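You operate a simulated robot arm through the tools that you are given. There is no shell and no other tool. Be economical: measure what you need, move in short steps, check, and stop when the job is done.

The job below is to be done with a simulated robot arm. You get a single attempt, and the scene is never put back.

## Task
Put one scoop of lentils to soak in the cream pot of water.
Fine: unclip and open the lentil jar; use the silver scoop, then lay it on the small white plate; then put the cream lid on the pot. No spill.
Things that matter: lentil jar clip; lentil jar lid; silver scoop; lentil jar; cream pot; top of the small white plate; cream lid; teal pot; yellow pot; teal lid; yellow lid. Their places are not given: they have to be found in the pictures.

Only the result counts: the job must be done as asked and must still hold three seconds after the hand-in. Knocking over, shifting, dropping, spilling or breaking anything else fails it. Lids that push on must go on centred and level and be pressed home; caps that screw on are set level and turned clockwise until they are tight.

## Robot
A 6-joint arm with a two-finger parallel gripper, fixed in place. Base frame: the origin is at the foot of the arm, x ahead of it, y to its left, z up. Lengths are in m, angles in degrees, forces in N, time in s.
Its first joint turns from -166.0 to 166.0 degrees. Payload 3.91 kg.
Tool frame: the origin (TCP) lies between the finger pads and is the grasp point; the fingertips stand 0.03 m ahead of it; z points along the fingers, y is the line along which they close. The gripper opens to 0.11 m. The fingers are 0.02 m wide and 0.01 m thick; the gripper's body (0.048 by 0.112 m) begins 0.055 m behind the TCP.
Orientation is that of the tool frame in the base frame, as a unit quaternion [w, x, y, z]. With the fingers straight down and closing along the base's y, the tool's x points along the base's -x, its y along +y and its z along -z.

## Interface
- The arm moves only by the tool apply_moves. Its arguments are lists of equal length, an entry for each row: "jaw": the gripper command, from -1 (fully open) to 1 (shut), values between in proportion; "travel": the shift along the tool's x, y, z in cm, a list of three; "delta_rot": the turn, a rotation vector about the tool's x, y, z in rad, a list of three. In form: {"jaw": [jaw, ...], "travel": [[dx, dy, dz], ...], "delta_rot": [[wx, wy, wz], ...]}. A call has 1 to 20 rows; each row shifts and turns the commanded pose from where the row before left it, along the tool's axes as they then stand. Each row takes 0.2 s and may step no farther than 0.05 m and 8.6 degrees from the row before; otherwise, or with a gripper value out of range, the whole call is refused. A pose out of reach is approached as far as the arm can. The call stops where the force on the tool passes 40 N (or 10 N more than at its start, if that is more) or the arm is blocked; 0.2 s more then pass. The fingers move at their own pace (about 0.045 m/s each) and stop on an object; they squeeze with about 40 N. The grip force told is the motor's: it shows also when the fingers shut on nothing. Time passes only in rows, and 0.2 s behind the last, so rows that do not move let the fingers close. It gives the time, the measured TCP pose, the force on the tool (base axes), the opening and the grip force at its end, in the units of the frame above (readings bear some noise).
- Cameras (640 x 400 px; columns grow to the right, rows downward): "scene" is fixed at [0.4113, -0.5009, 1.5191]; the picture's right is [1.00, -0.04, 0.00], its down [-0.02, -0.41, -0.91] and it looks along [0.04, 0.91, -0.41] (base axes); focal length 310 px, centre (320, 200). "wrist" rides on the gripper at [0.077, 0.007, -0.114] in the tool frame; the picture's right is [-0.09, 1.00, 0.00], its down [-0.80, -0.07, -0.59] and it looks along [-0.59, -0.05, 0.80] (tool axes); focal length 270 px, centre (320, 200).
- camera(camera): a new picture of that camera. No time passes.
- raise_lower(by): slides the trunk up (or, below 0, down) by that many m; the arm rides with it, the base frame stays. It gives what a move gives, with no picture.
- measure_at(camera, pixels): for up to 12 pixels [column, row] of the newest picture of that camera ("zoom" is the newest enlarged one), the place [x, y, z] in the base frame of the surface seen there, good to about 0.003 m, but the place of the scene camera against the robot may be out by one fixed shift of up to 0.012 m in any direction. No time passes.
- zoom(camera, box): a new picture of the part [left, top, right, bottom] of that camera's present view, enlarged. No time passes.
- sign_off(): hands the job in; it is judged then, once.

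Work in short steps. Measure before you move; look again where a grasp or a placing could have gone wrong, and mend it. You have 80 turns and 38 pictures in all, those below and enlarged ones among them. Open the gripper and draw the arm clear of the work before you hand the job in, unless the task says otherwise; then end with one line.

The tools are called after "Request:" as name(argument=value, ...) on one line, values as JSON. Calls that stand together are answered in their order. apply_moves: Moves the arm, as the interface text tells. Its arguments: {"type":"object","properties":{"jaw":{"type":"array"},"travel":{"type":"array"},"delta_rot":{"type":"array"}},"required":["jaw","travel","delta_rot"]} The other tools are called the same way: raise_lower (by) slides the trunk up or down; camera (camera) takes a picture; measure_at (camera, pixels) gives the place of the surface under pixels of a picture; zoom (camera, box) takes an enlarged picture of a part of a camera's view; sign_off () hands the job in.

At the start:

```text
clock: 0.0
position: [0.2504, 0.304, 1.3313]
orientation: [0.0, 0.001, 1.0, 0.0]
contact_force: [-1.1, -0.7, -0.2]
grip_width: 0.11
gripper_force: 0.1
trunk travel left (down, up): [-0.575, 0.035]
```

scene: 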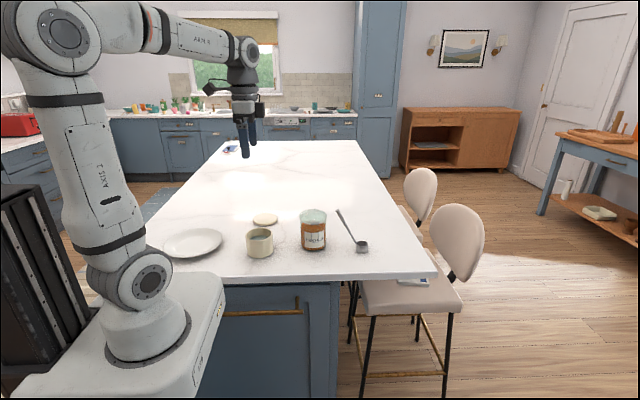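
wrist: 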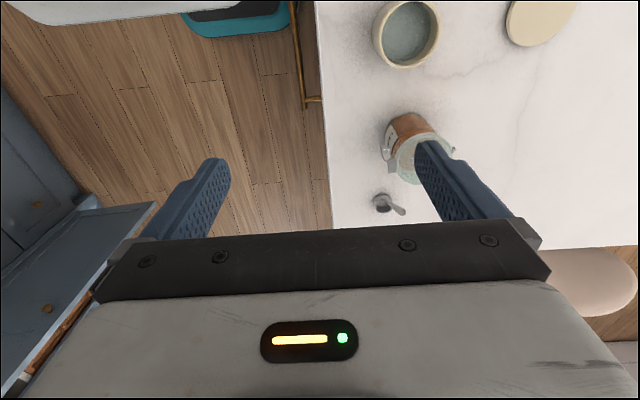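

The scene picture shows the pot near (260,243), jar (313,230), scoop (355,240), plate (190,243), lid (265,219). I zoom in and then measure.

Request:
zoom(camera="scene", box=[150, 180, 390, 280])

Request:
zoom(camera="scene", box=[290, 200, 380, 256])

Request:
measure_at(camera="scene", pixels=[[190, 243], [260, 234], [260, 250], [265, 219], [313, 213], [313, 240], [340, 213], [361, 246], [350, 229], [222, 270], [425, 270], [286, 260]])

```text
2.67 times, centred on (270, 230) of scene
```

zoom: 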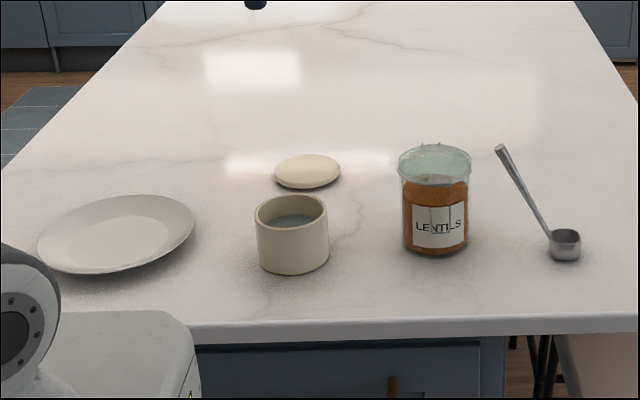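

```text
7.11 times, centred on (335, 228) of scene
```

zoom: 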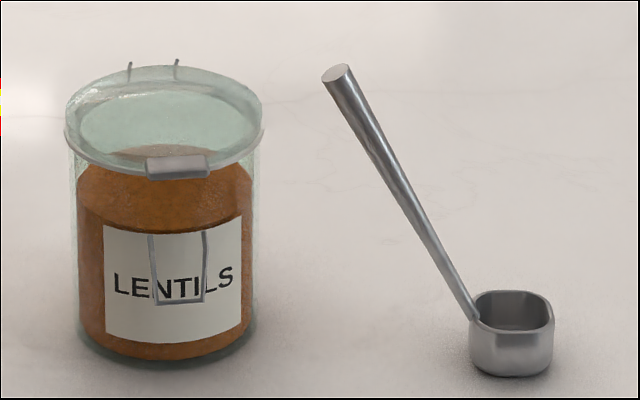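

```text
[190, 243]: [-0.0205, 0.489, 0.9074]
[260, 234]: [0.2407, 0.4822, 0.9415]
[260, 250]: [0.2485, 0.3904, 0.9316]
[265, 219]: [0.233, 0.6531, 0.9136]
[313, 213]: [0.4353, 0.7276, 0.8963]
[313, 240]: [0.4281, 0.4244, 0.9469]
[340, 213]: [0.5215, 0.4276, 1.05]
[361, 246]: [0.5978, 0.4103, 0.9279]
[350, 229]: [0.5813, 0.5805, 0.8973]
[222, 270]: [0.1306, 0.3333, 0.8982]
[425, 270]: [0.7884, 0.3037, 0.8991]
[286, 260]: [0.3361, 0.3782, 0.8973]
```

Counter is at z≈0.897. I measure the arm links and the same objects with the wrist camera to find the camera offset and the reach.

Request:
measure_at(camera="scene", pixels=[[145, 345], [145, 288], [150, 320], [65, 35], [250, 52], [244, 155], [205, 275], [30, 220], [30, 385]])

Request:
measure_at(camera="wrist", pixels=[[405, 30], [377, 30], [438, 30], [540, 15], [410, 150], [425, 175], [388, 155], [382, 203], [403, 214], [360, 100], [410, 120], [500, 150]])

Request:
zoom(camera="wrist", box=[350, 90, 490, 230])

```text
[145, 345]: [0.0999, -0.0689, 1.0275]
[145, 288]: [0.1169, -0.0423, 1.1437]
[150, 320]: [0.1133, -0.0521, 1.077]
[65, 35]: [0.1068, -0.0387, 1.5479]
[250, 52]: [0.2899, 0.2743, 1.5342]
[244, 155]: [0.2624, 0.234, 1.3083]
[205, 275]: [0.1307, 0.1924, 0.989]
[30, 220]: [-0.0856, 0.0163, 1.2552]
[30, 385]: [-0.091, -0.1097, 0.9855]
```

```text
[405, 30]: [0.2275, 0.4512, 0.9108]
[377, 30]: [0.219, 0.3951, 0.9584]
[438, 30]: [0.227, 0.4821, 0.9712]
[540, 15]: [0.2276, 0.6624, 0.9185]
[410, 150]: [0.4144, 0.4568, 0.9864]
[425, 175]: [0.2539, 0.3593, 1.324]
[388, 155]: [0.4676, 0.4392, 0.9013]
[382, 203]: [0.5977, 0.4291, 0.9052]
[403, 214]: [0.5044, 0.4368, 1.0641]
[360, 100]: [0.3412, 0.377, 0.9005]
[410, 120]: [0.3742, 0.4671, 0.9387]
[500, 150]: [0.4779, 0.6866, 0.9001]
```

```text
2.86 times, centred on (420, 160) of wrist
```

zoom: 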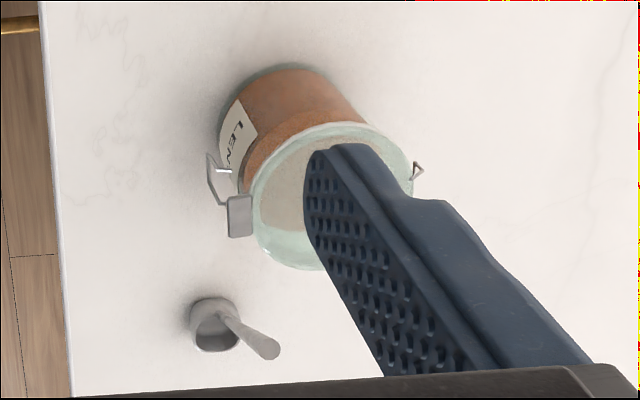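

Wrist and scene agree to about 1 cm. I move the hand toward the jar and turn it so the wrist camera looks along +y at the clip side.

Request:
apply_moves(jaw=[-1, -1, -1, -1, -1, -1, -1, -1, -1, -1, -1, -1, -1, -1, -1], travel=[[-4.5, 0, 2], [-4.5, 0, 2], [-4.5, 0, 2], [-4.5, 0, 2], [0, 0, 0], [0, 0, 0], [0, 0, 0], [0, 0, 0], [0, 0, 0], [0, 0, 0], [0, 0, 0], [0, 0, 0], [0, 0, 0], [0, 0, 0], [0, 0, 0]], delta_rot=[[0, 0, 0], [0, 0, 0], [0, 0, 0], [0, 0, 0], [0, 0, -0.1428], [0, 0, -0.1428], [0, 0, -0.1428], [0, 0, -0.1428], [0, 0, -0.1428], [0, 0, -0.1428], [0, 0, -0.1428], [0, 0, -0.1428], [0, 0, -0.1428], [0, 0, -0.1428], [0, 0, -0.1428]])

Request:
camera(camera="wrist")

```text
clock: 3.2
position: [0.431, 0.3021, 1.2512]
orientation: [0.0, 0.707, -0.707, 0.0]
contact_force: [-0.5, 0.1, 0.6]
grip_width: 0.1098
gripper_force: 0.1
trunk travel left (down, up): [-0.575, 0.035]
```

```text
32 pictures are left
```

wrist: 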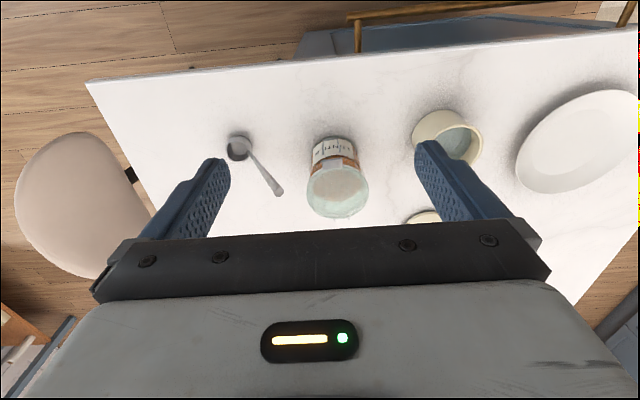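

The jar is at (337,178). I zoom on its clip.

Request:
zoom(camera="wrist", box=[220, 120, 380, 220])

Request:
measure_at(camera="wrist", pixels=[[237, 147], [277, 191], [325, 156], [335, 160], [345, 160], [333, 142], [337, 195], [312, 190], [366, 190], [440, 115], [455, 140], [590, 140]])

```text
4.00 times, centred on (300, 170) of wrist
```

zoom: 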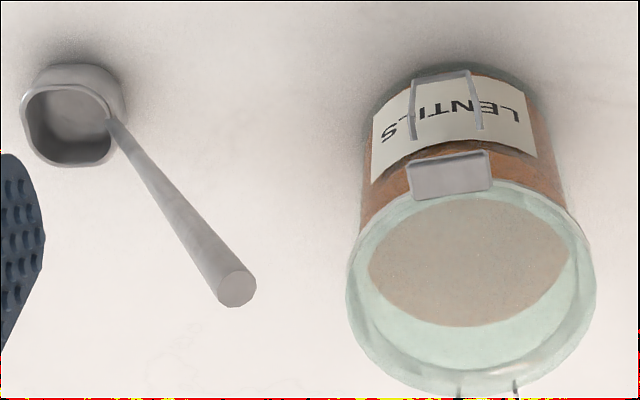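

```text
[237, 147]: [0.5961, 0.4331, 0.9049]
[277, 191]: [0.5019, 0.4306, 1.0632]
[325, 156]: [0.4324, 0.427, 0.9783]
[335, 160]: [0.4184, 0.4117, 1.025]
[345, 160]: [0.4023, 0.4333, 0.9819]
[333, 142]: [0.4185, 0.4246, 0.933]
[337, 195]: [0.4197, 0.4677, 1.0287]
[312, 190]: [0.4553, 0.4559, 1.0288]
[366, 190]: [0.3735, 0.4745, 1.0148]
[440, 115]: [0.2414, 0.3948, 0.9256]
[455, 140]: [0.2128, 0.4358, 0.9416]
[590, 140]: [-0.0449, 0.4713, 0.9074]
```

I need finer detail of the clip; I zoom tightly and measure on the enlarged picture.

Request:
zoom(camera="wrist", box=[307, 132, 371, 172])

Request:
zoom(camera="scene", box=[297, 215, 329, 247])

```text
10.00 times, centred on (339, 152) of wrist
```

zoom: 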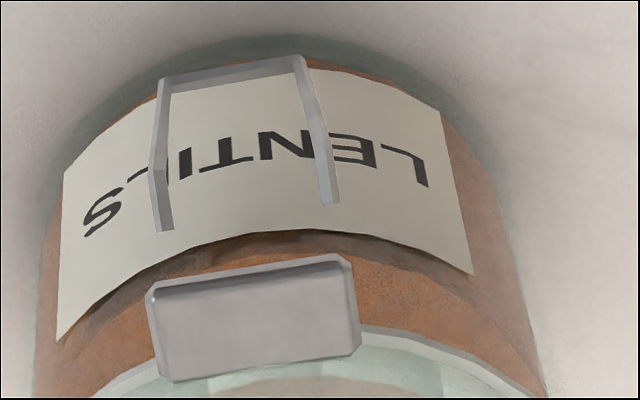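

```text
12.50 times, centred on (313, 231) of scene
```

zoom: 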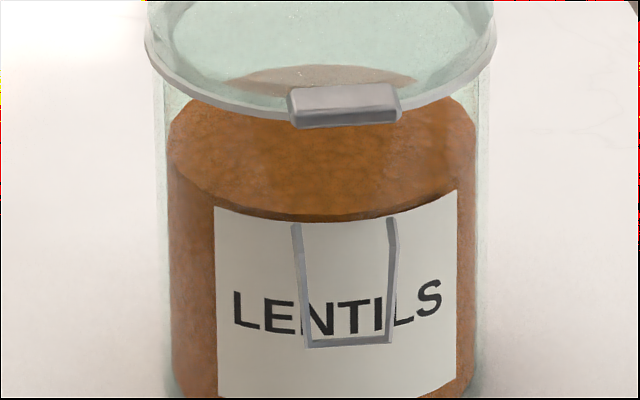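

I measure points on the tab and on the wire loop in these enlargements (newest one is the scene zoom).

Request:
measure_at(camera="zoom", pixels=[[296, 228], [302, 285], [308, 342], [350, 342], [390, 338], [393, 222], [345, 100], [300, 100], [395, 100], [345, 122], [345, 88], [345, 220]])

Request:
measure_at(camera="wrist", pixels=[[324, 141], [337, 138], [340, 151], [333, 164], [323, 153], [333, 160], [323.5, 163], [342, 160], [337.5, 139]])

```text
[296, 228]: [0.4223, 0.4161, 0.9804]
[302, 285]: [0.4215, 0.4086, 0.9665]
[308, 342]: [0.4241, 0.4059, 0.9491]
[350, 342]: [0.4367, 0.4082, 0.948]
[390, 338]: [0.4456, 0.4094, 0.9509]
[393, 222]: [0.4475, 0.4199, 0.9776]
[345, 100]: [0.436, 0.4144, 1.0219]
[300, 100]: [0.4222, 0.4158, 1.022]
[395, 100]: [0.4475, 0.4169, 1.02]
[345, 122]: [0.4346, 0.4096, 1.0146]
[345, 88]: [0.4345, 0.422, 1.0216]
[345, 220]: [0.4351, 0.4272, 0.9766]
```

```text
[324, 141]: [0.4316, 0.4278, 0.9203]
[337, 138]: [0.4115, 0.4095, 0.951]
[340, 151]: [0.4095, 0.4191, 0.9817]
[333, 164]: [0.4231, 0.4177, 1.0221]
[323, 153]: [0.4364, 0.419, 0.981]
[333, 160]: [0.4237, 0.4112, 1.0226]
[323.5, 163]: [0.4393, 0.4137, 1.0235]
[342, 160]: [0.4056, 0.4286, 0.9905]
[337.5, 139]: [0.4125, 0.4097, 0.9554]
```

Using the wrist (arm-calibrated) readings, the wire loop hangs at x≈0.411–0.437, bar at y≈0.409, z≈0.951, pivoting at z≈0.981; the lid tab is at z≈1.02. I turn the hand 180° so that it can then tilt to point at +y with the camera on top.

Request:
apply_moves(jaw=[-1, -1, -1, -1, -1, -1, -1, -1, -1, -1, -1, -1, -1, -1, -1, -1, -1, -1, -1, -1], travel=[[0, 0, 0], [0, 0, 0], [0, 0, 0], [0, 0, 0], [0, 0, 0], [0, 0, 0], [0, 0, 0], [0, 0, 0], [0, 0, 0], [0, 0, 0], [0, 0, 0], [0, 0, 0], [0, 0, 0], [0, 0, 0], [0, 0, 0], [0, 0, 0], [0, 0, 0], [0, 0, 0], [0, 0, 0], [0, 0, 0]], delta_rot=[[0, 0, 0.1428], [0, 0, 0.1428], [0, 0, 0.1428], [0, 0, 0.1428], [0, 0, 0.1428], [0, 0, 0.1428], [0, 0, 0.1428], [0, 0, 0.1428], [0, 0, 0.1428], [0, 0, 0.1428], [0, 0, 0.1428], [0, 0, 0.1428], [0, 0, 0.1428], [0, 0, 0.1428], [0, 0, 0.1428], [0, 0, 0.1428], [0, 0, 0.1428], [0, 0, 0.1428], [0, 0, 0.1428], [0, 0, 0.1428]])

Request:
apply_moves(jaw=[-1, -1, -1, -1, -1, -1, -1, -1, -1, -1, -1, -1, -1, -1], travel=[[-2, 0, 0], [-2, 0, 0], [0, 0, 0], [0, 0, 0], [0, 0, 0], [0, 0, 0], [0, 0, 0], [0, 0, 0], [0, 0, 0], [0, 0, 0], [0, 0, 0], [0, 0, 0], [0, 0, 0], [0, 0, 0]], delta_rot=[[0, 0, 0.1428], [0, 0, 0.1428], [0, 0.1309, 0], [0, 0.1309, 0], [0, 0.1309, 0], [0, 0.1309, 0], [0, 0.1309, 0], [0, 0.1309, 0], [0, 0.1309, 0], [0, 0.1309, 0], [0, 0.1309, 0], [0, 0.1309, 0], [0, 0, 0], [0, 0, 0]])

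Request:
camera(camera="wrist")

```text
clock: 7.4
position: [0.4322, 0.304, 1.2512]
orientation: [0.0, 0.601, 0.8, -0.001]
contact_force: [-0.8, -0.3, 0.8]
grip_width: 0.1098
gripper_force: 0.1
trunk travel left (down, up): [-0.575, 0.035]
```

```text
clock: 10.4
position: [0.44, 0.2645, 1.2506]
orientation: [-0.431, 0.561, 0.561, 0.431]
contact_force: [-0.5, 0.0, 0.1]
grip_width: 0.11
gripper_force: 0.1
trunk travel left (down, up): [-0.575, 0.035]
```

```text
28 pictures are left
```

wrist: 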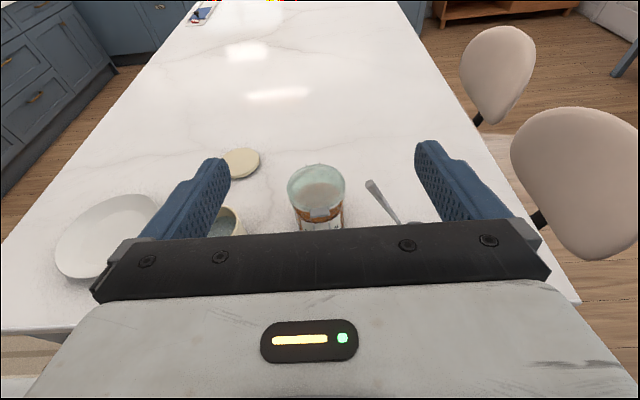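

The hand now points to +y, 15° down, camera on top. I measure the tab (≈322,213), the lid hinge, the scoop and the lid for consistency.

Request:
zoom(camera="wrist", box=[220, 140, 412, 236])

Request:
measure_at(camera="wrist", pixels=[[242, 163], [316, 185], [290, 185], [344, 185], [316, 167], [321, 212], [321, 217], [321, 226], [370, 184], [380, 200], [100, 235], [229, 228]])

```text
3.33 times, centred on (316, 188) of wrist
```

zoom: 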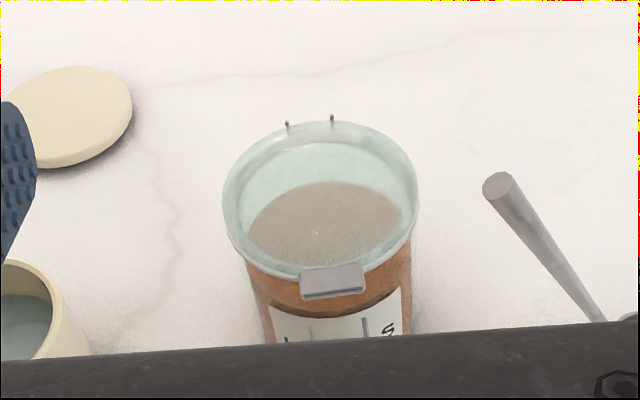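

```text
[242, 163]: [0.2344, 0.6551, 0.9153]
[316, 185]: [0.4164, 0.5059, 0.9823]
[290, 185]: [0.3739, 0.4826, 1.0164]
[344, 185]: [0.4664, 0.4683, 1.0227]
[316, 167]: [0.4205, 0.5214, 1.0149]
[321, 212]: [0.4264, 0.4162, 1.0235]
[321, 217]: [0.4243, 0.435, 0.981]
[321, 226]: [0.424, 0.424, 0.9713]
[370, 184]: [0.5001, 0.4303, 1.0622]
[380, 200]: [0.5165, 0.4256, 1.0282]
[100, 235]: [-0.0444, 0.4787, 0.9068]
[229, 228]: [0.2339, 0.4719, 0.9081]
```

Measured: jar axis ≈(0.421,0.470), tab ≈(0.425,0.414,1.023), lid hinge side ≈y 0.52. I lower the hand in front of the jar with the jaw half closed.

Request:
apply_moves(jaw=[-0.1, -0.1, -0.1, -0.1, -0.1, -0.1, -0.1], travel=[[-4.35, -0.27, 1.165], [-4.35, -0.27, 1.165], [-4.35, -0.27, 1.165], [-4.35, -0.27, 1.165], [-4.35, -0.27, 1.165], [-4.35, -0.27, 1.165], [0, 0, 0]], delta_rot=[[0, 0, 0], [0, 0, 0], [0, 0, 0], [0, 0, 0], [0, 0, 0], [0, 0, 0], [0, 0, 0]])

Request:
camera(camera="wrist")

```text
clock: 12.0
position: [0.4252, 0.2638, 0.9796]
orientation: [-0.43, 0.561, 0.561, 0.431]
contact_force: [0.4, -0.5, 0.4]
grip_width: 0.0607
gripper_force: 0.0
trunk travel left (down, up): [-0.575, 0.035]
```

```text
26 pictures are left
```

wrist: 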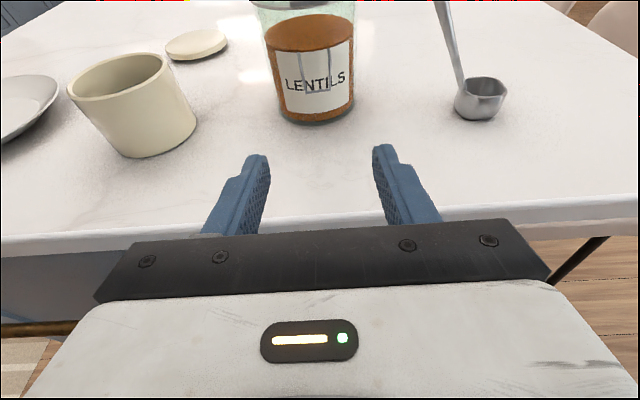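

Good view: the wire loop is at about (317,72). I measure its legs and bar here.

Request:
zoom(camera="wrist", box=[277, 20, 357, 120])

```text
4.00 times, centred on (317, 70) of wrist
```

zoom: 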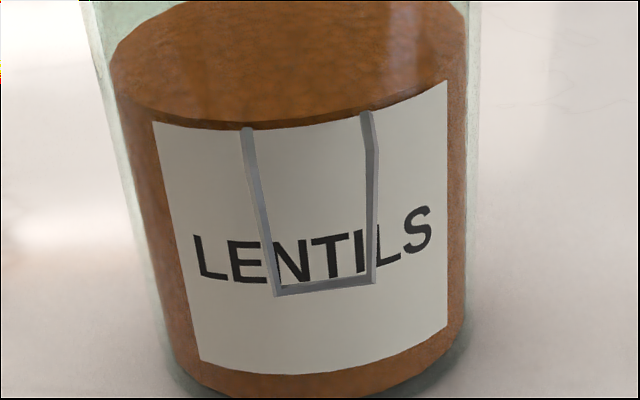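

I measure the loop's corners and leg tops.

Request:
measure_at(camera="zoom", pixels=[[246, 135], [262, 210], [276, 290], [325, 287], [374, 278], [376, 180], [368, 120], [325, 200], [310, 340], [170, 200], [448, 180]])

```text
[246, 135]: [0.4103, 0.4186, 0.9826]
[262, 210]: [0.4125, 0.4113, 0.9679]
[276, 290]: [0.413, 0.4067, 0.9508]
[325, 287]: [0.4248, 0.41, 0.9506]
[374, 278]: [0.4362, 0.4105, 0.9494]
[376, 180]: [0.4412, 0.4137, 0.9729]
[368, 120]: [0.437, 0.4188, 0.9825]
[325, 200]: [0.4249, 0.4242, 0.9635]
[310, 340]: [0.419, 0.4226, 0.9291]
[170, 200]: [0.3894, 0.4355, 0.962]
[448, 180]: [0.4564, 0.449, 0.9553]
```

Target TCP (0.4245, 0.389, 0.964) with the legs between the fingertips; I advance and close on the loop.

Request:
apply_moves(jaw=[-0.1, -0.1, -0.1, -0.1, -0.1, -0.1, 0.6, 0.6, 0.6, 0.6], travel=[[0.344, -0.01, 2.5], [0.344, -0.01, 2.5], [0.344, -0.01, 2.5], [0.344, -0.01, 2.5], [0.344, -0.01, 2.5], [0, 0, 0], [0, 0, 0], [0, 0, 0], [0, 0, 0], [0, 0, 0]], delta_rot=[[0, 0, 0], [0, 0, 0], [0, 0, 0], [0, 0, 0], [0, 0, 0], [0, 0, 0], [0, 0, 0], [0, 0, 0], [0, 0, 0], [0, 0, 0]])

Request:
camera(camera="wrist")

```text
clock: 14.2
position: [0.4231, 0.3897, 0.9629]
orientation: [-0.432, 0.56, 0.561, 0.431]
contact_force: [0.5, 0.8, -0.4]
grip_width: 0.0277
gripper_force: 39.9
trunk travel left (down, up): [-0.575, 0.035]
```

```text
24 pictures are left
```

wrist: 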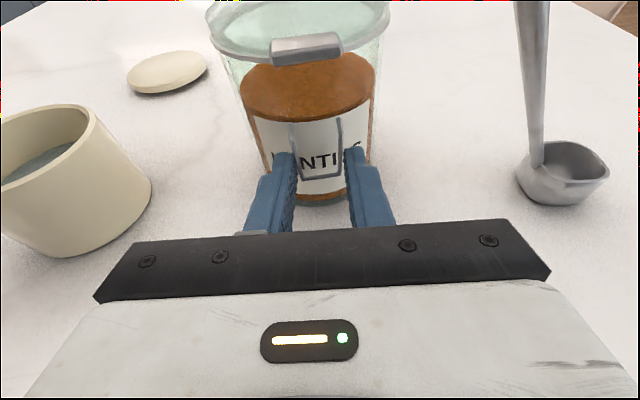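

Width 0.0277: both legs are held. I swing the loop outward about its pivot (y≈0.4195, z≈0.982) in small rigid-arc steps.

Request:
apply_moves(jaw=[0.6, 0.6, 0.6, 0.6, 0.6], travel=[[0.36, 0, -0.34], [0.36, 0, -0.34], [0.36, 0, -0.34], [0.36, 0, -0.34], [0.36, 0, -0.34]], delta_rot=[[0, -0.14, 0], [0, -0.14, 0], [0, -0.14, 0], [0, -0.14, 0], [0, -0.14, 0]])

Request:
camera(camera="wrist")

```text
clock: 15.4
position: [0.4227, 0.3852, 0.9882]
orientation: [-0.211, 0.676, 0.674, 0.212]
contact_force: [-3.7, 2.2, -0.1]
grip_width: 0.0272
gripper_force: 40.1
trunk travel left (down, up): [-0.575, 0.035]
```

```text
23 pictures are left
```

wrist: 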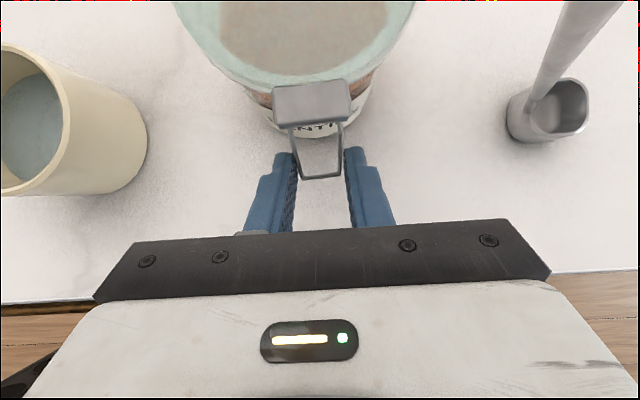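

The loop follows with small force. I continue the swing by another 40°.

Request:
apply_moves(jaw=[0.6, 0.6, 0.6, 0.6, 0.6, 0.6], travel=[[0.36, 0, -0.34], [0.36, 0, -0.34], [0.36, 0, -0.34], [0.36, 0, -0.34], [0.36, 0, -0.34], [0.36, 0, -0.34]], delta_rot=[[0, -0.14, 0], [0, -0.14, 0], [0, -0.14, 0], [0, -0.14, 0], [0, -0.14, 0], [0, -0.14, 0]])

Request:
zoom(camera="scene", box=[280, 185, 380, 255])

```text
clock: 16.8
position: [0.4238, 0.4005, 1.0134]
orientation: [0.082, 0.703, 0.702, -0.08]
contact_force: [-1.7, 6.8, 4.5]
grip_width: 0.0277
gripper_force: 40.1
trunk travel left (down, up): [-0.575, 0.035]
```

```text
5.71 times, centred on (330, 220) of scene
```

zoom: 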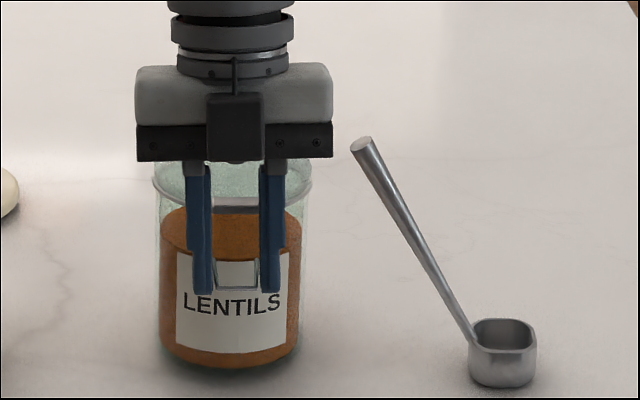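

The loop is now about horizontal, forces still small. Two more steps, then I let go and back off along the tool axis to see whether it stays.

Request:
apply_moves(jaw=[0.6, 0.6, 0.6], travel=[[0.36, 0, -0.34], [0.36, 0, -0.34], [0, 0, 0]], delta_rot=[[0, -0.14, 0], [0, -0.14, 0], [0, 0, 0]])

```text
clock: 17.4
position: [0.4247, 0.4042, 1.0215]
orientation: [0.17, 0.689, 0.685, -0.167]
contact_force: [-3.0, -9.7, 16.9]
grip_width: 0.0274
gripper_force: 40.2
trunk travel left (down, up): [-0.575, 0.035]
stopped in row 3: the force on the tool passed its limit (the readings are from after the stop); the commanded pose is now the measured one
```

It reached the stop at about 104°. I open the jaw and back off.

Request:
apply_moves(jaw=[0.2, 0.0, -0.1, -0.1, -0.1, -0.1, -0.1], travel=[[0, 0, 0], [0, 0, 0], [0, 0, 0], [0, 0, -2], [0, 0, -3], [0, 0, -4], [-4, 0, -4]], delta_rot=[[0, 0, 0], [0, 0, 0], [0, 0, 0], [0, 0, 0], [0, 0, 0], [0, 0.1, 0], [0, 0.14, 0]])

Request:
zoom(camera="scene", box=[280, 185, 380, 255])

```text
refused: row 7 steps farther than a row can; nothing moved
```

```text
5.71 times, centred on (330, 220) of scene
```

zoom: 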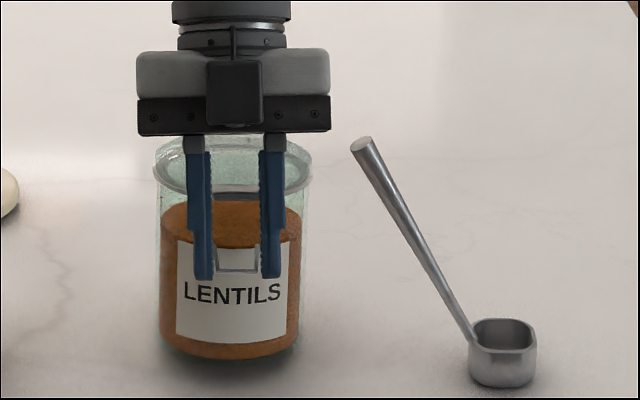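

Row 7 was too long; I repeat it with smaller steps.

Request:
apply_moves(jaw=[0.2, 0.0, -0.1, -0.1, -0.1, -0.1, -0.1, -0.1], travel=[[0, 0, 0], [0, 0, 0], [0, 0, 0], [0, 0, -2], [0, 0, -3], [0, 0, -4], [-3, 0, -3], [-4, 0, -2]], delta_rot=[[0, 0, 0], [0, 0, 0], [0, 0, 0], [0, 0, 0], [0, 0, 0], [0, 0.1, 0], [0, 0.14, 0], [0, 0.14, 0]])

Request:
zoom(camera="scene", box=[285, 195, 345, 255])

```text
clock: 19.2
position: [0.425, 0.3969, 1.1663]
orientation: [0.037, 0.707, 0.705, -0.033]
contact_force: [-0.8, -0.6, 0.0]
grip_width: 0.0607
gripper_force: 0.0
trunk travel left (down, up): [-0.575, 0.035]
```

```text
6.67 times, centred on (315, 225) of scene
```

zoom: 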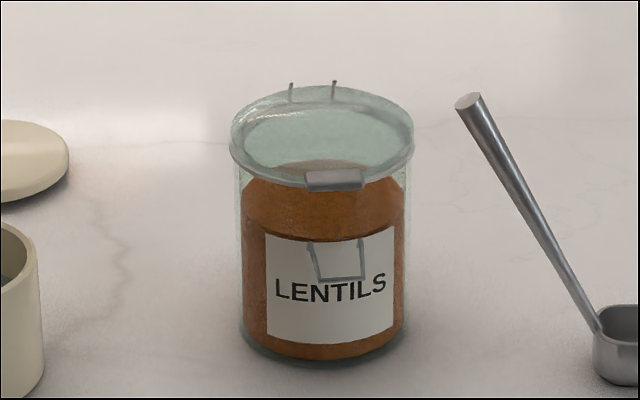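

The loop appears to stay swung out. I verify by measuring its bar, and the tab.

Request:
measure_at(camera="zoom", pixels=[[318, 275], [340, 278], [362, 275], [310, 245], [362, 242], [335, 180], [335, 188], [310, 182], [361, 180], [334, 84], [292, 88]])

```text
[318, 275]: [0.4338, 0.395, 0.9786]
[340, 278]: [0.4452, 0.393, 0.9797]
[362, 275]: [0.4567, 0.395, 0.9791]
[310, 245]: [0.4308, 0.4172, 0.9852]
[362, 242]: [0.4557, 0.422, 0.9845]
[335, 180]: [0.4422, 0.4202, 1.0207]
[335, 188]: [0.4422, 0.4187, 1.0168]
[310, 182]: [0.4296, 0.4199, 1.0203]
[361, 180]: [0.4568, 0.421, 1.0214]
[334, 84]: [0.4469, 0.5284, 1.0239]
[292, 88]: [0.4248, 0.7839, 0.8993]
```

The bar moved to y≈0.394, z≈0.979, so the clip is swung open; the jar seems shifted by under 1 cm. I back off and tilt the hand to near horizontal to take the lid tab.

Request:
apply_moves(jaw=[-0.1, -0.1, -0.1, -0.1, -0.1, -0.1, -0.1, -0.1, -0.1, -0.1, -0.1, -0.1, -0.1, -0.1, -0.1], travel=[[-4, 0, 0], [-4, 0, 0], [-4, 0, 0], [0, 0, 0], [0, 0, 0], [0, 0, 0], [0, 0, 0], [0, 0, 0], [0, 0, 0], [0, 0, 0], [0, 0, 0], [0, 0, 0], [0, 0, 0], [0, 0, 0], [0, 0, 0]], delta_rot=[[0, 0, 0], [0, 0, 0], [0, 0, 0], [0, 0.1319, 0], [0, 0.1319, 0], [0, 0.1319, 0], [0, 0.1319, 0], [0, 0.1319, 0], [0, 0.1319, 0], [0, 0.1319, 0], [0, 0.1319, 0], [0, 0.1319, 0], [0, 0.1319, 0], [0, 0.1319, 0], [0, 0.1319, 0]])

Request:
zoom(camera="wrist", box=[220, 110, 420, 235])

```text
clock: 22.4
position: [0.4253, 0.2791, 1.1782]
orientation: [-0.474, 0.523, 0.521, 0.481]
contact_force: [0.3, 0.3, 0.7]
grip_width: 0.0607
gripper_force: 0.2
trunk travel left (down, up): [-0.575, 0.035]
```

```text
3.20 times, centred on (320, 172) of wrist
```

zoom: 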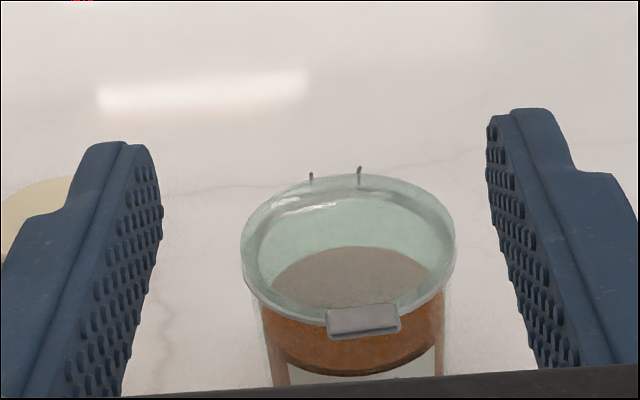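

I measure the tab, rim and hinge in this view.

Request:
measure_at(camera="zoom", pixels=[[328, 322], [363, 310], [363, 325], [399, 320], [242, 245], [453, 240], [359, 172], [310, 178], [345, 182], [363, 345]])

```text
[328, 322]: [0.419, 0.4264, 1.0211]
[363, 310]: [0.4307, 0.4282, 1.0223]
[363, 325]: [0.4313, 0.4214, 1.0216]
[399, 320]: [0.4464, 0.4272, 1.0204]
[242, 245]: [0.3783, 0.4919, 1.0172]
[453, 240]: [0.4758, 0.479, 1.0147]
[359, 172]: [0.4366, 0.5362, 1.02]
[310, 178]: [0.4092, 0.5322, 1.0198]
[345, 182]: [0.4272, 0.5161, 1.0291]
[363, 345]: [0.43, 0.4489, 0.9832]
```

Tab centre ≈(0.432,0.424,1.020), hinge ≈(0.423,0.533,1.02), so the lid plane is yawed ~4.7°. I align the yaw, lower to tab height, advance and close on the tab.

Request:
apply_moves(jaw=[-0.1, -0.1, -0.1, -0.1, -0.1, -0.1, -0.1, -0.1, -0.1, -0.1, 0.6, 0.6, 0.6, 0.6], travel=[[0, 0, 0], [-3.63, 0.45, 0], [-3.63, 0.45, 0], [-3.63, 0.45, 0], [-3.63, 0.45, 0], [0, 0, 3.3], [0, 0, 3.3], [0, 0, 3.3], [0, 0, 3.2], [0, 0, 0], [0, 0, 0], [0, 0, 0], [0, 0, 0], [0, 0, 0]], delta_rot=[[0.082, 0, 0], [0, 0, 0], [0, 0, 0], [0, 0, 0], [0, 0, 0], [0, 0, 0], [0, 0, 0], [0, 0, 0], [0, 0, 0], [0, 0, 0], [0, 0, 0], [0, 0, 0], [0, 0, 0], [0, 0, 0]])

Request:
camera(camera="wrist")

```text
clock: 25.4
position: [0.4336, 0.3984, 1.0249]
orientation: [-0.496, 0.502, 0.542, 0.457]
contact_force: [0.3, 1.8, 0.3]
grip_width: 0.0296
gripper_force: 40.3
trunk travel left (down, up): [-0.575, 0.035]
```

```text
18 pictures are left
```

wrist: 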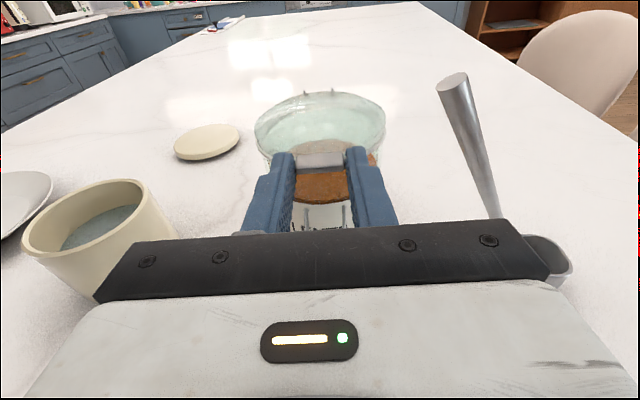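

Tab held (0.0296). I start lifting the lid about its hinge (radius ≈0.135 from TCP) in arc steps, watching force.

Request:
apply_moves(jaw=[0.6, 0.6, 0.6, 0.6], travel=[[1.62, 0, 0.01], [1.62, 0, 0.01], [1.62, 0, 0.01], [1.62, 0, 0.01]], delta_rot=[[0, -0.12, 0], [0, -0.12, 0], [0, -0.12, 0], [0, -0.12, 0]])

Request:
zoom(camera="scene", box=[275, 175, 375, 255])

```text
clock: 26.4
position: [0.4315, 0.4138, 1.0857]
orientation: [-0.353, 0.596, 0.645, 0.324]
contact_force: [-0.3, 4.0, 1.4]
grip_width: 0.0296
gripper_force: 39.5
trunk travel left (down, up): [-0.575, 0.035]
```

```text
5.00 times, centred on (325, 215) of scene
```

zoom: 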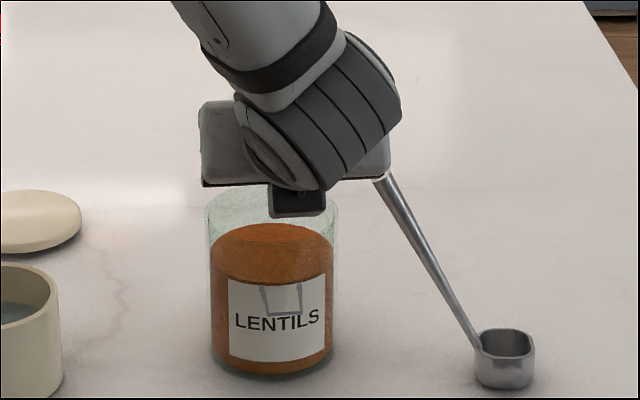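

The lid opens freely (4 N). I continue to about 90°.

Request:
apply_moves(jaw=[0.6, 0.6, 0.6, 0.6, 0.6, 0.6, 0.6, 0.6], travel=[[1.62, 0, 0.01], [1.62, 0, 0.01], [1.62, 0, 0.01], [1.62, 0, 0.01], [1.62, 0, 0.01], [1.62, 0, 0.01], [1.62, 0, 0.01], [1.62, 0, 0.01]], delta_rot=[[0, -0.12, 0], [0, -0.12, 0], [0, -0.12, 0], [0, -0.12, 0], [0, -0.12, 0], [0, -0.12, 0], [0, -0.12, 0], [0, -0.12, 0]])

```text
clock: 28.2
position: [0.423, 0.5221, 1.1513]
orientation: [-0.015, 0.678, 0.734, 0.012]
contact_force: [-0.9, 0.0, 0.3]
grip_width: 0.0294
gripper_force: 40.3
trunk travel left (down, up): [-0.575, 0.035]
```

At 82°, force near zero. Four more steps to go past vertical.

Request:
apply_moves(jaw=[0.6, 0.6, 0.6, 0.6], travel=[[1.62, 0, 0.01], [1.62, 0, 0.01], [1.62, 0, 0.01], [1.62, 0, 0.01]], delta_rot=[[0, -0.12, 0], [0, -0.12, 0], [0, -0.12, 0], [0, -0.12, 0]])

```text
clock: 29.2
position: [0.4186, 0.5741, 1.1463]
orientation: [0.138, 0.666, 0.721, -0.13]
contact_force: [1.2, -1.3, -6.0]
grip_width: 0.0295
gripper_force: 40.0
out of reach, approached as far as the arm can: row 4
trunk travel left (down, up): [-0.575, 0.035]
```

The arm is at its reach limit with the lid about 20° past vertical. I release and withdraw upward, then back toward the robot.

Request:
apply_moves(jaw=[0.2, 0.0, -0.1, -0.1, -0.1, -0.1, -0.1], travel=[[0, 0, 0], [0, 0, 0], [0, 0, 0], [-1.1, 0, -2.0], [-1.8, 0, -2.2], [-3.7, 0, -1], [-4, 0, 0]], delta_rot=[[0, 0, 0], [0, 0, 0], [0, 0, 0], [0, 0, 0], [0, 0, 0], [0, 0.1, 0], [0, 0.14, 0]])

Request:
zoom(camera="scene", box=[230, 170, 390, 270])

```text
clock: 30.8
position: [0.4239, 0.4953, 1.2307]
orientation: [0.05, 0.677, 0.733, -0.047]
contact_force: [0.4, -0.3, 0.5]
grip_width: 0.0606
gripper_force: 0.1
trunk travel left (down, up): [-0.575, 0.035]
```

```text
4.00 times, centred on (310, 220) of scene
```

zoom: 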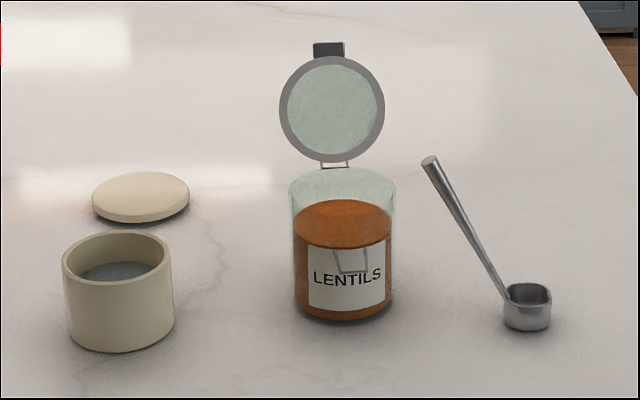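

The lid stays open. I measure jar rim, lentils, lid, scoop and pot in this zoom.

Request:
measure_at(camera="zoom", pixels=[[342, 240], [342, 215], [300, 222], [386, 222], [342, 205], [329, 50], [332, 110], [427, 162], [465, 220], [527, 297], [527, 313], [117, 272]])

Request:
measure_at(camera="zoom", pixels=[[342, 172], [290, 185], [396, 185], [505, 292], [550, 292], [497, 285], [518, 285], [117, 235], [64, 262], [170, 258], [117, 285], [140, 190]])

```text
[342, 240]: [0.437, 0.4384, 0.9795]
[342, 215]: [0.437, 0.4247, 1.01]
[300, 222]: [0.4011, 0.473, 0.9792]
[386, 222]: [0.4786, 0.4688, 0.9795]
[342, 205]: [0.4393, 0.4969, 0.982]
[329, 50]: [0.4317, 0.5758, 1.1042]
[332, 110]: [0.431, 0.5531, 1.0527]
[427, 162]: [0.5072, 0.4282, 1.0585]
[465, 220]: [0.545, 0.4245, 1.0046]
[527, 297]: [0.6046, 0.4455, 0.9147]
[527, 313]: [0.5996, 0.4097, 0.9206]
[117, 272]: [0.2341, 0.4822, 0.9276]
```

```text
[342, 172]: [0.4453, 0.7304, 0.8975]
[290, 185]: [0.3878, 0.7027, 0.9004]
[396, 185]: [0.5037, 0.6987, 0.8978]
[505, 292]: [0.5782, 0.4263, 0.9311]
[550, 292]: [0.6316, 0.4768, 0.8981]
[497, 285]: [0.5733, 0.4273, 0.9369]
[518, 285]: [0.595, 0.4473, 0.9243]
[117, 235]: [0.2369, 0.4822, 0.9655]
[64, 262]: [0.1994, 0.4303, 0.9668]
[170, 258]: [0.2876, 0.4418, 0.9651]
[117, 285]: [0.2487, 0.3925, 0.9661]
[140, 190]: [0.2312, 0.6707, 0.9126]
```

Jar open, clip and lid hold. Handle top ≈(0.501,0.430,1.063), cup ≈(0.593,0.43,0.92). I reorient the hand to be parallel to the scoop's handle (closing along y) and look at it.

Request:
apply_moves(jaw=[-0.1, -0.1, -0.1, -0.1, -0.1, -0.1, -0.1, -0.1, -0.1, -0.1, -0.1, -0.1, -0.1, -0.1, -0.1, -0.1, -0.1, -0.1, -0.1], travel=[[0, 0, 0], [0, 0, 0], [0, 0, 0], [0, 0, 0], [0, 0, 0], [0, 0, 0], [0, 0, 0], [0, 0, 0], [0, 0, 0], [0, 0, 0], [0, 0, 0], [-0.65, -1.6, 0.75], [-0.65, -1.6, 0.75], [-0.65, -1.6, 0.75], [-0.65, -1.6, 0.75], [0, 0, 0], [0, 0, 0], [0, 0, 0], [0, 0, 0]], delta_rot=[[0, 0.1375, 0], [0, 0, -0.1489], [0, 0, -0.1489], [0, 0, -0.1489], [0, 0, -0.1489], [0, 0, -0.1489], [0, 0, -0.1489], [0, 0, -0.1489], [0, 0, -0.1489], [0, 0, -0.1489], [0, 0, -0.1489], [0, 0, 0], [0, 0, 0], [0, 0, 0], [0, 0, 0], [0, -0.122, 0], [0, -0.122, 0], [0, -0.122, 0], [0, -0.122, 0]])

Request:
camera(camera="wrist")

```text
clock: 34.8
position: [0.451, 0.4309, 1.2005]
orientation: [0.241, 0.002, 0.971, -0.002]
contact_force: [-0.3, 0.3, 0.5]
grip_width: 0.0605
gripper_force: 0.2
trunk travel left (down, up): [-0.575, 0.035]
```

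```text
15 pictures are left
```

wrist: 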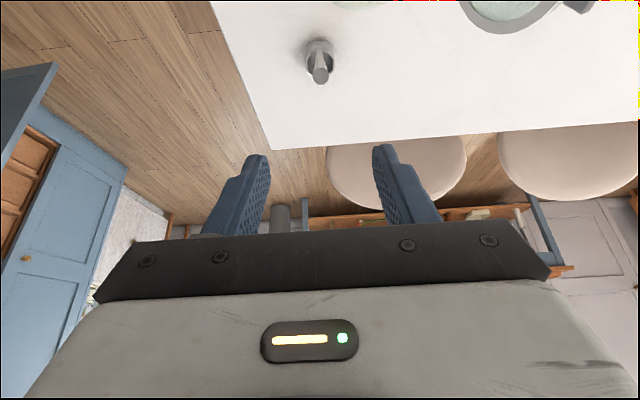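

The scoop is at (320,60), its handle end at (322,76). I measure it.

Request:
measure_at(camera="wrist", pixels=[[322, 77], [321, 70], [319, 60], [318, 52], [320, 41], [307, 55], [334, 53], [320, 48], [490, 5], [313, 42]])

Request:
zoom(camera="wrist", box=[280, 25, 360, 95])

```text
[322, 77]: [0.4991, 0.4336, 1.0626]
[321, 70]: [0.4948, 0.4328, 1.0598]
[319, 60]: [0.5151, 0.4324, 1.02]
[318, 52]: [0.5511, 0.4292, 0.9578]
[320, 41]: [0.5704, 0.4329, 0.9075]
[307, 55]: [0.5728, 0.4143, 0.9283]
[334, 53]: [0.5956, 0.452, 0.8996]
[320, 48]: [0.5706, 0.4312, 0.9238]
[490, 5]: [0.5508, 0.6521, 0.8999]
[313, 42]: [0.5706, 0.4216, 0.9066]
```

```text
5.71 times, centred on (320, 60) of wrist
```

zoom: 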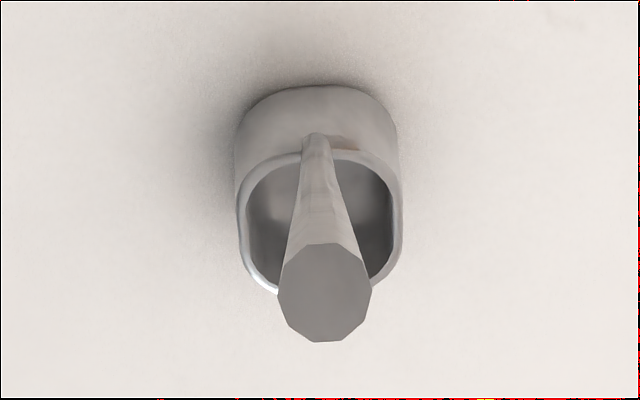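

Handle axis at 3 cm below its end ≈(0.516,0.432,1.034), leaning 28°, matching the tool axis. I align, advance 17.8 cm along the tool axis and close.

Request:
apply_moves(jaw=[-0.1, -0.1, -0.1, -0.1, -0.1, -0.1, 1, 1, 1, 1, 1], travel=[[2.03, 0.18, 0], [0, 0, 4.45], [0, 0, 4.45], [0, 0, 4.45], [0, 0, 4.45], [0, 0, 0], [0, 0, 0], [0, 0, 0], [0, 0, 0], [0, 0, 0], [0, 0, 0]], delta_rot=[[0, 0, 0], [0, 0, 0], [0, 0, 0], [0, 0, 0], [0, 0, 0], [0, 0, 0], [0, 0, 0], [0, 0, 0], [0, 0, 0], [0, 0, 0], [0, 0, 0]])

Request:
camera(camera="wrist")

```text
clock: 37.2
position: [0.5145, 0.4304, 1.0283]
orientation: [0.24, 0.001, 0.971, -0.002]
contact_force: [-0.2, 0.9, 1.0]
grip_width: 0.0141
gripper_force: 39.6
trunk travel left (down, up): [-0.575, 0.035]
```

```text
13 pictures are left
```

wrist: 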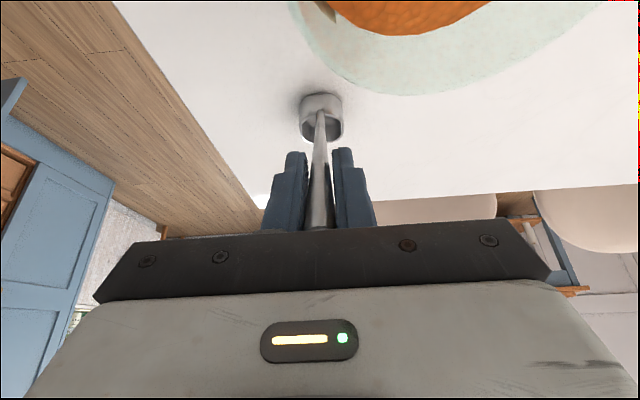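

Scoop held (0.0141). I lift it 18 cm straight up and carry it level over the jar axis ≈(0.428,0.479).

Request:
apply_moves(jaw=[1, 1, 1, 1, 1, 1, 1, 1, 1, 1], travel=[[-0.7, 0, -1.33], [-1.63, 0, -3.09], [-2.1, 0, -3.98], [-2.1, 0, -3.98], [-1.87, 0, -3.53], [3.58, 1.2, -1.89], [3.58, 1.2, -1.89], [3.58, 1.2, -1.89], [3.58, 1.2, -1.89], [0, 0, 0]], delta_rot=[[0, 0, 0], [0, 0, 0], [0, 0, 0], [0, 0, 0], [0, 0, 0], [0, 0, 0], [0, 0, 0], [0, 0, 0], [0, 0, 0], [0, 0, 0]])

Request:
camera(camera="wrist")

```text
clock: 39.4
position: [0.3541, 0.481, 1.2112]
orientation: [0.24, 0.001, 0.971, -0.002]
contact_force: [0.9, -0.5, 0.2]
grip_width: 0.014
gripper_force: 40.3
trunk travel left (down, up): [-0.575, 0.035]
```

```text
12 pictures are left
```

wrist: 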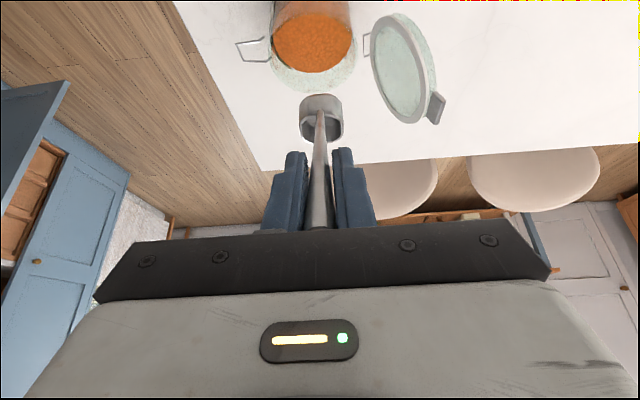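

Good: the scoop hangs as taken. I measure the jar mouth, lentils, lid edge and cup in this picture.

Request:
measure_at(camera="wrist", pixels=[[312, 45], [275, 30], [348, 30], [315, 70], [272, 75], [355, 70], [315, 88], [320, 98], [301, 112], [343, 112], [400, 70], [440, 110]])

```text
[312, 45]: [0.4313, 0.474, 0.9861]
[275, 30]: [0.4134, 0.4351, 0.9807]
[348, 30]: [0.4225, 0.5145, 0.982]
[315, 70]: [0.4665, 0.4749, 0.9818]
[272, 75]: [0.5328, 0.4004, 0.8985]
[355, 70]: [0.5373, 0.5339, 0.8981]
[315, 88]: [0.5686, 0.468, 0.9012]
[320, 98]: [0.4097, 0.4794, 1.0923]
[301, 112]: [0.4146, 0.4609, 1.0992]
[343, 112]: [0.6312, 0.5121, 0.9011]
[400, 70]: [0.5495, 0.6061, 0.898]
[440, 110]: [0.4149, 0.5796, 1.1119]
```

Lentil surface is centred ≈(0.427,0.475) at z≈0.984, radius 0.04; cup centre ≈(0.430,0.480,1.10). I tilt the cup 45° toward +x about its centre, shift slightly and dip it into the lentils.

Request:
apply_moves(jaw=[1, 1, 1, 1, 1, 1, 1, 1, 1, 1, 1, 1, 1, 1], travel=[[-1.76, 0, -0.08], [-1.76, 0, -0.08], [-1.76, 0, -0.08], [-1.76, 0, -0.08], [-1.76, 0, -0.08], [-1.76, 0, -0.08], [1.05, -0.5, 0.32], [0, 0, 0], [-1.09, 0, 3.53], [-1.09, 0, 3.53], [-0.8, 0, 2.6], [-0.4, 0, 1.3], [-0.4, 0, 1.3], [-0.4, 0, 1.3]], delta_rot=[[0, 0.131, 0], [0, 0.131, 0], [0, 0.131, 0], [0, 0.131, 0], [0, 0.131, 0], [0, 0.131, 0], [0, 0, 0], [0, 0, 0], [0, 0, 0], [0, 0, 0], [0, 0, 0], [0, 0, 0], [0, 0, 0], [0, 0, 0]])

Request:
zoom(camera="scene", box=[265, 170, 365, 260])

```text
clock: 42.4
position: [0.4444, 0.4749, 1.0905]
orientation: [-0.15, 0.001, 0.989, -0.001]
contact_force: [-0.1, 0.2, -0.5]
grip_width: 0.0141
gripper_force: 40.0
trunk travel left (down, up): [-0.575, 0.035]
```

```text
4.44 times, centred on (315, 215) of scene
```

zoom: 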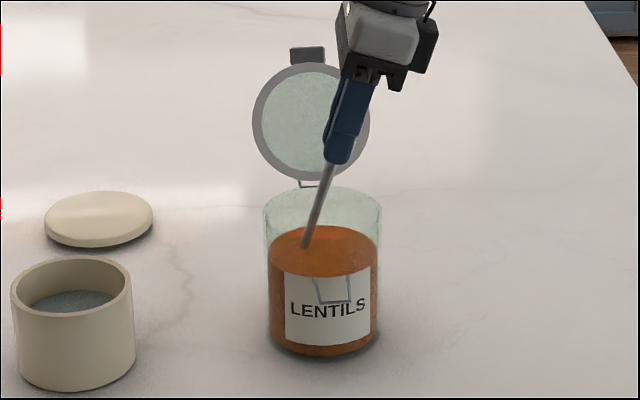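

The cup is fully submerged (handle enters the lentils). I level it while moving +x, lift slowly, finish levelling above, and raise clear of the jar.

Request:
apply_moves(jaw=[1, 1, 1, 1, 1, 1, 1, 1, 1, 1, 1, 1, 1, 1, 1, 1], travel=[[1.15, 0, 0.15], [1.15, 0, 0.15], [1.15, 0, 0.15], [1.15, 0, 0.15], [-0.14, 0, -1.0], [-0.14, 0, -1.0], [-0.2, 0, -1.5], [1.54, 0, 0.26], [1.54, 0, 0.26], [1.54, 0, 0.26], [0, 0, 0], [-0.93, 0, -1.77], [-1.4, 0, -2.65], [-1.4, 0, -2.65], [-1.4, 0, -2.65], [-0.93, 0, -1.77]], delta_rot=[[0, -0.109, 0], [0, -0.109, 0], [0, -0.109, 0], [0, -0.109, 0], [0, 0, 0], [0, 0, 0], [0, 0, 0], [0, -0.1163, 0], [0, -0.1163, 0], [0, -0.1163, 0], [0, 0, 0], [0, 0, 0], [0, 0, 0], [0, 0, 0], [0, 0, 0], [0, 0, 0]])

Request:
zoom(camera="scene", box=[255, 170, 365, 260])

```text
clock: 45.8
position: [0.3555, 0.4763, 1.2376]
orientation: [0.239, 0.0, 0.971, -0.002]
contact_force: [-0.3, -1.0, -0.5]
grip_width: 0.0142
gripper_force: 40.0
trunk travel left (down, up): [-0.575, 0.035]
```

```text
4.44 times, centred on (310, 215) of scene
```

zoom: 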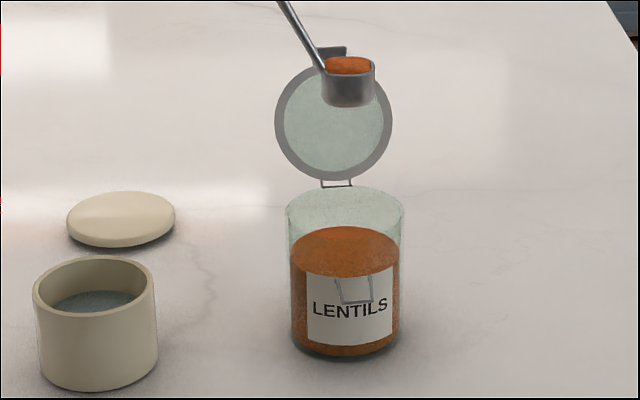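

The scoop is full and level. I carry it level to above the pot (≈(0.231,0.437)) and yaw it −55° so that it can pour with the hand on the free side.

Request:
apply_moves(jaw=[1, 1, 1, 1, 1, 1, 1, 1, 1, 1, 1, 1, 1, 1, 1, 1, 1], travel=[[1.5, -0.22, -0.8], [3.0, -0.45, -1.6], [3.3, -0.45, -1.75], [3.3, -0.45, -1.75], [3.3, -0.45, -1.75], [2.8, -0.45, -1.5], [1.2, -0.23, -0.62], [0, 0, 0], [-0.05, 0.906, 0.025], [-0.05, 0.906, 0.025], [-0.05, 0.906, 0.025], [-0.05, 0.906, 0.025], [-0.05, 0.906, 0.025], [-0.05, 0.906, 0.025], [-0.05, 0.906, 0.025], [-0.05, 0.906, 0.025], [0, 0, 0]], delta_rot=[[0, 0, 0], [0, 0, 0], [0, 0, 0], [0, 0, 0], [0, 0, 0], [0, 0, 0], [0, 0, 0], [0, 0, 0], [0.056, 0, 0.106], [0.056, 0, 0.106], [0.056, 0, 0.106], [0.056, 0, 0.106], [0.056, 0, 0.106], [0.056, 0, 0.106], [0.056, 0, 0.106], [0.056, 0, 0.106], [0, 0, 0]])

Request:
camera(camera="wrist")

```text
clock: 49.4
position: [0.1807, 0.5106, 1.2388]
orientation: [0.214, 0.449, 0.86, -0.114]
contact_force: [0.3, -0.7, -0.8]
grip_width: 0.0143
gripper_force: 40.0
trunk travel left (down, up): [-0.575, 0.035]
```

```text
9 pictures are left
```

wrist: 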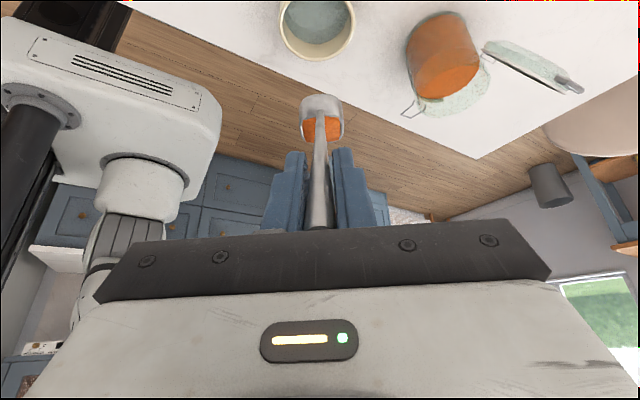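

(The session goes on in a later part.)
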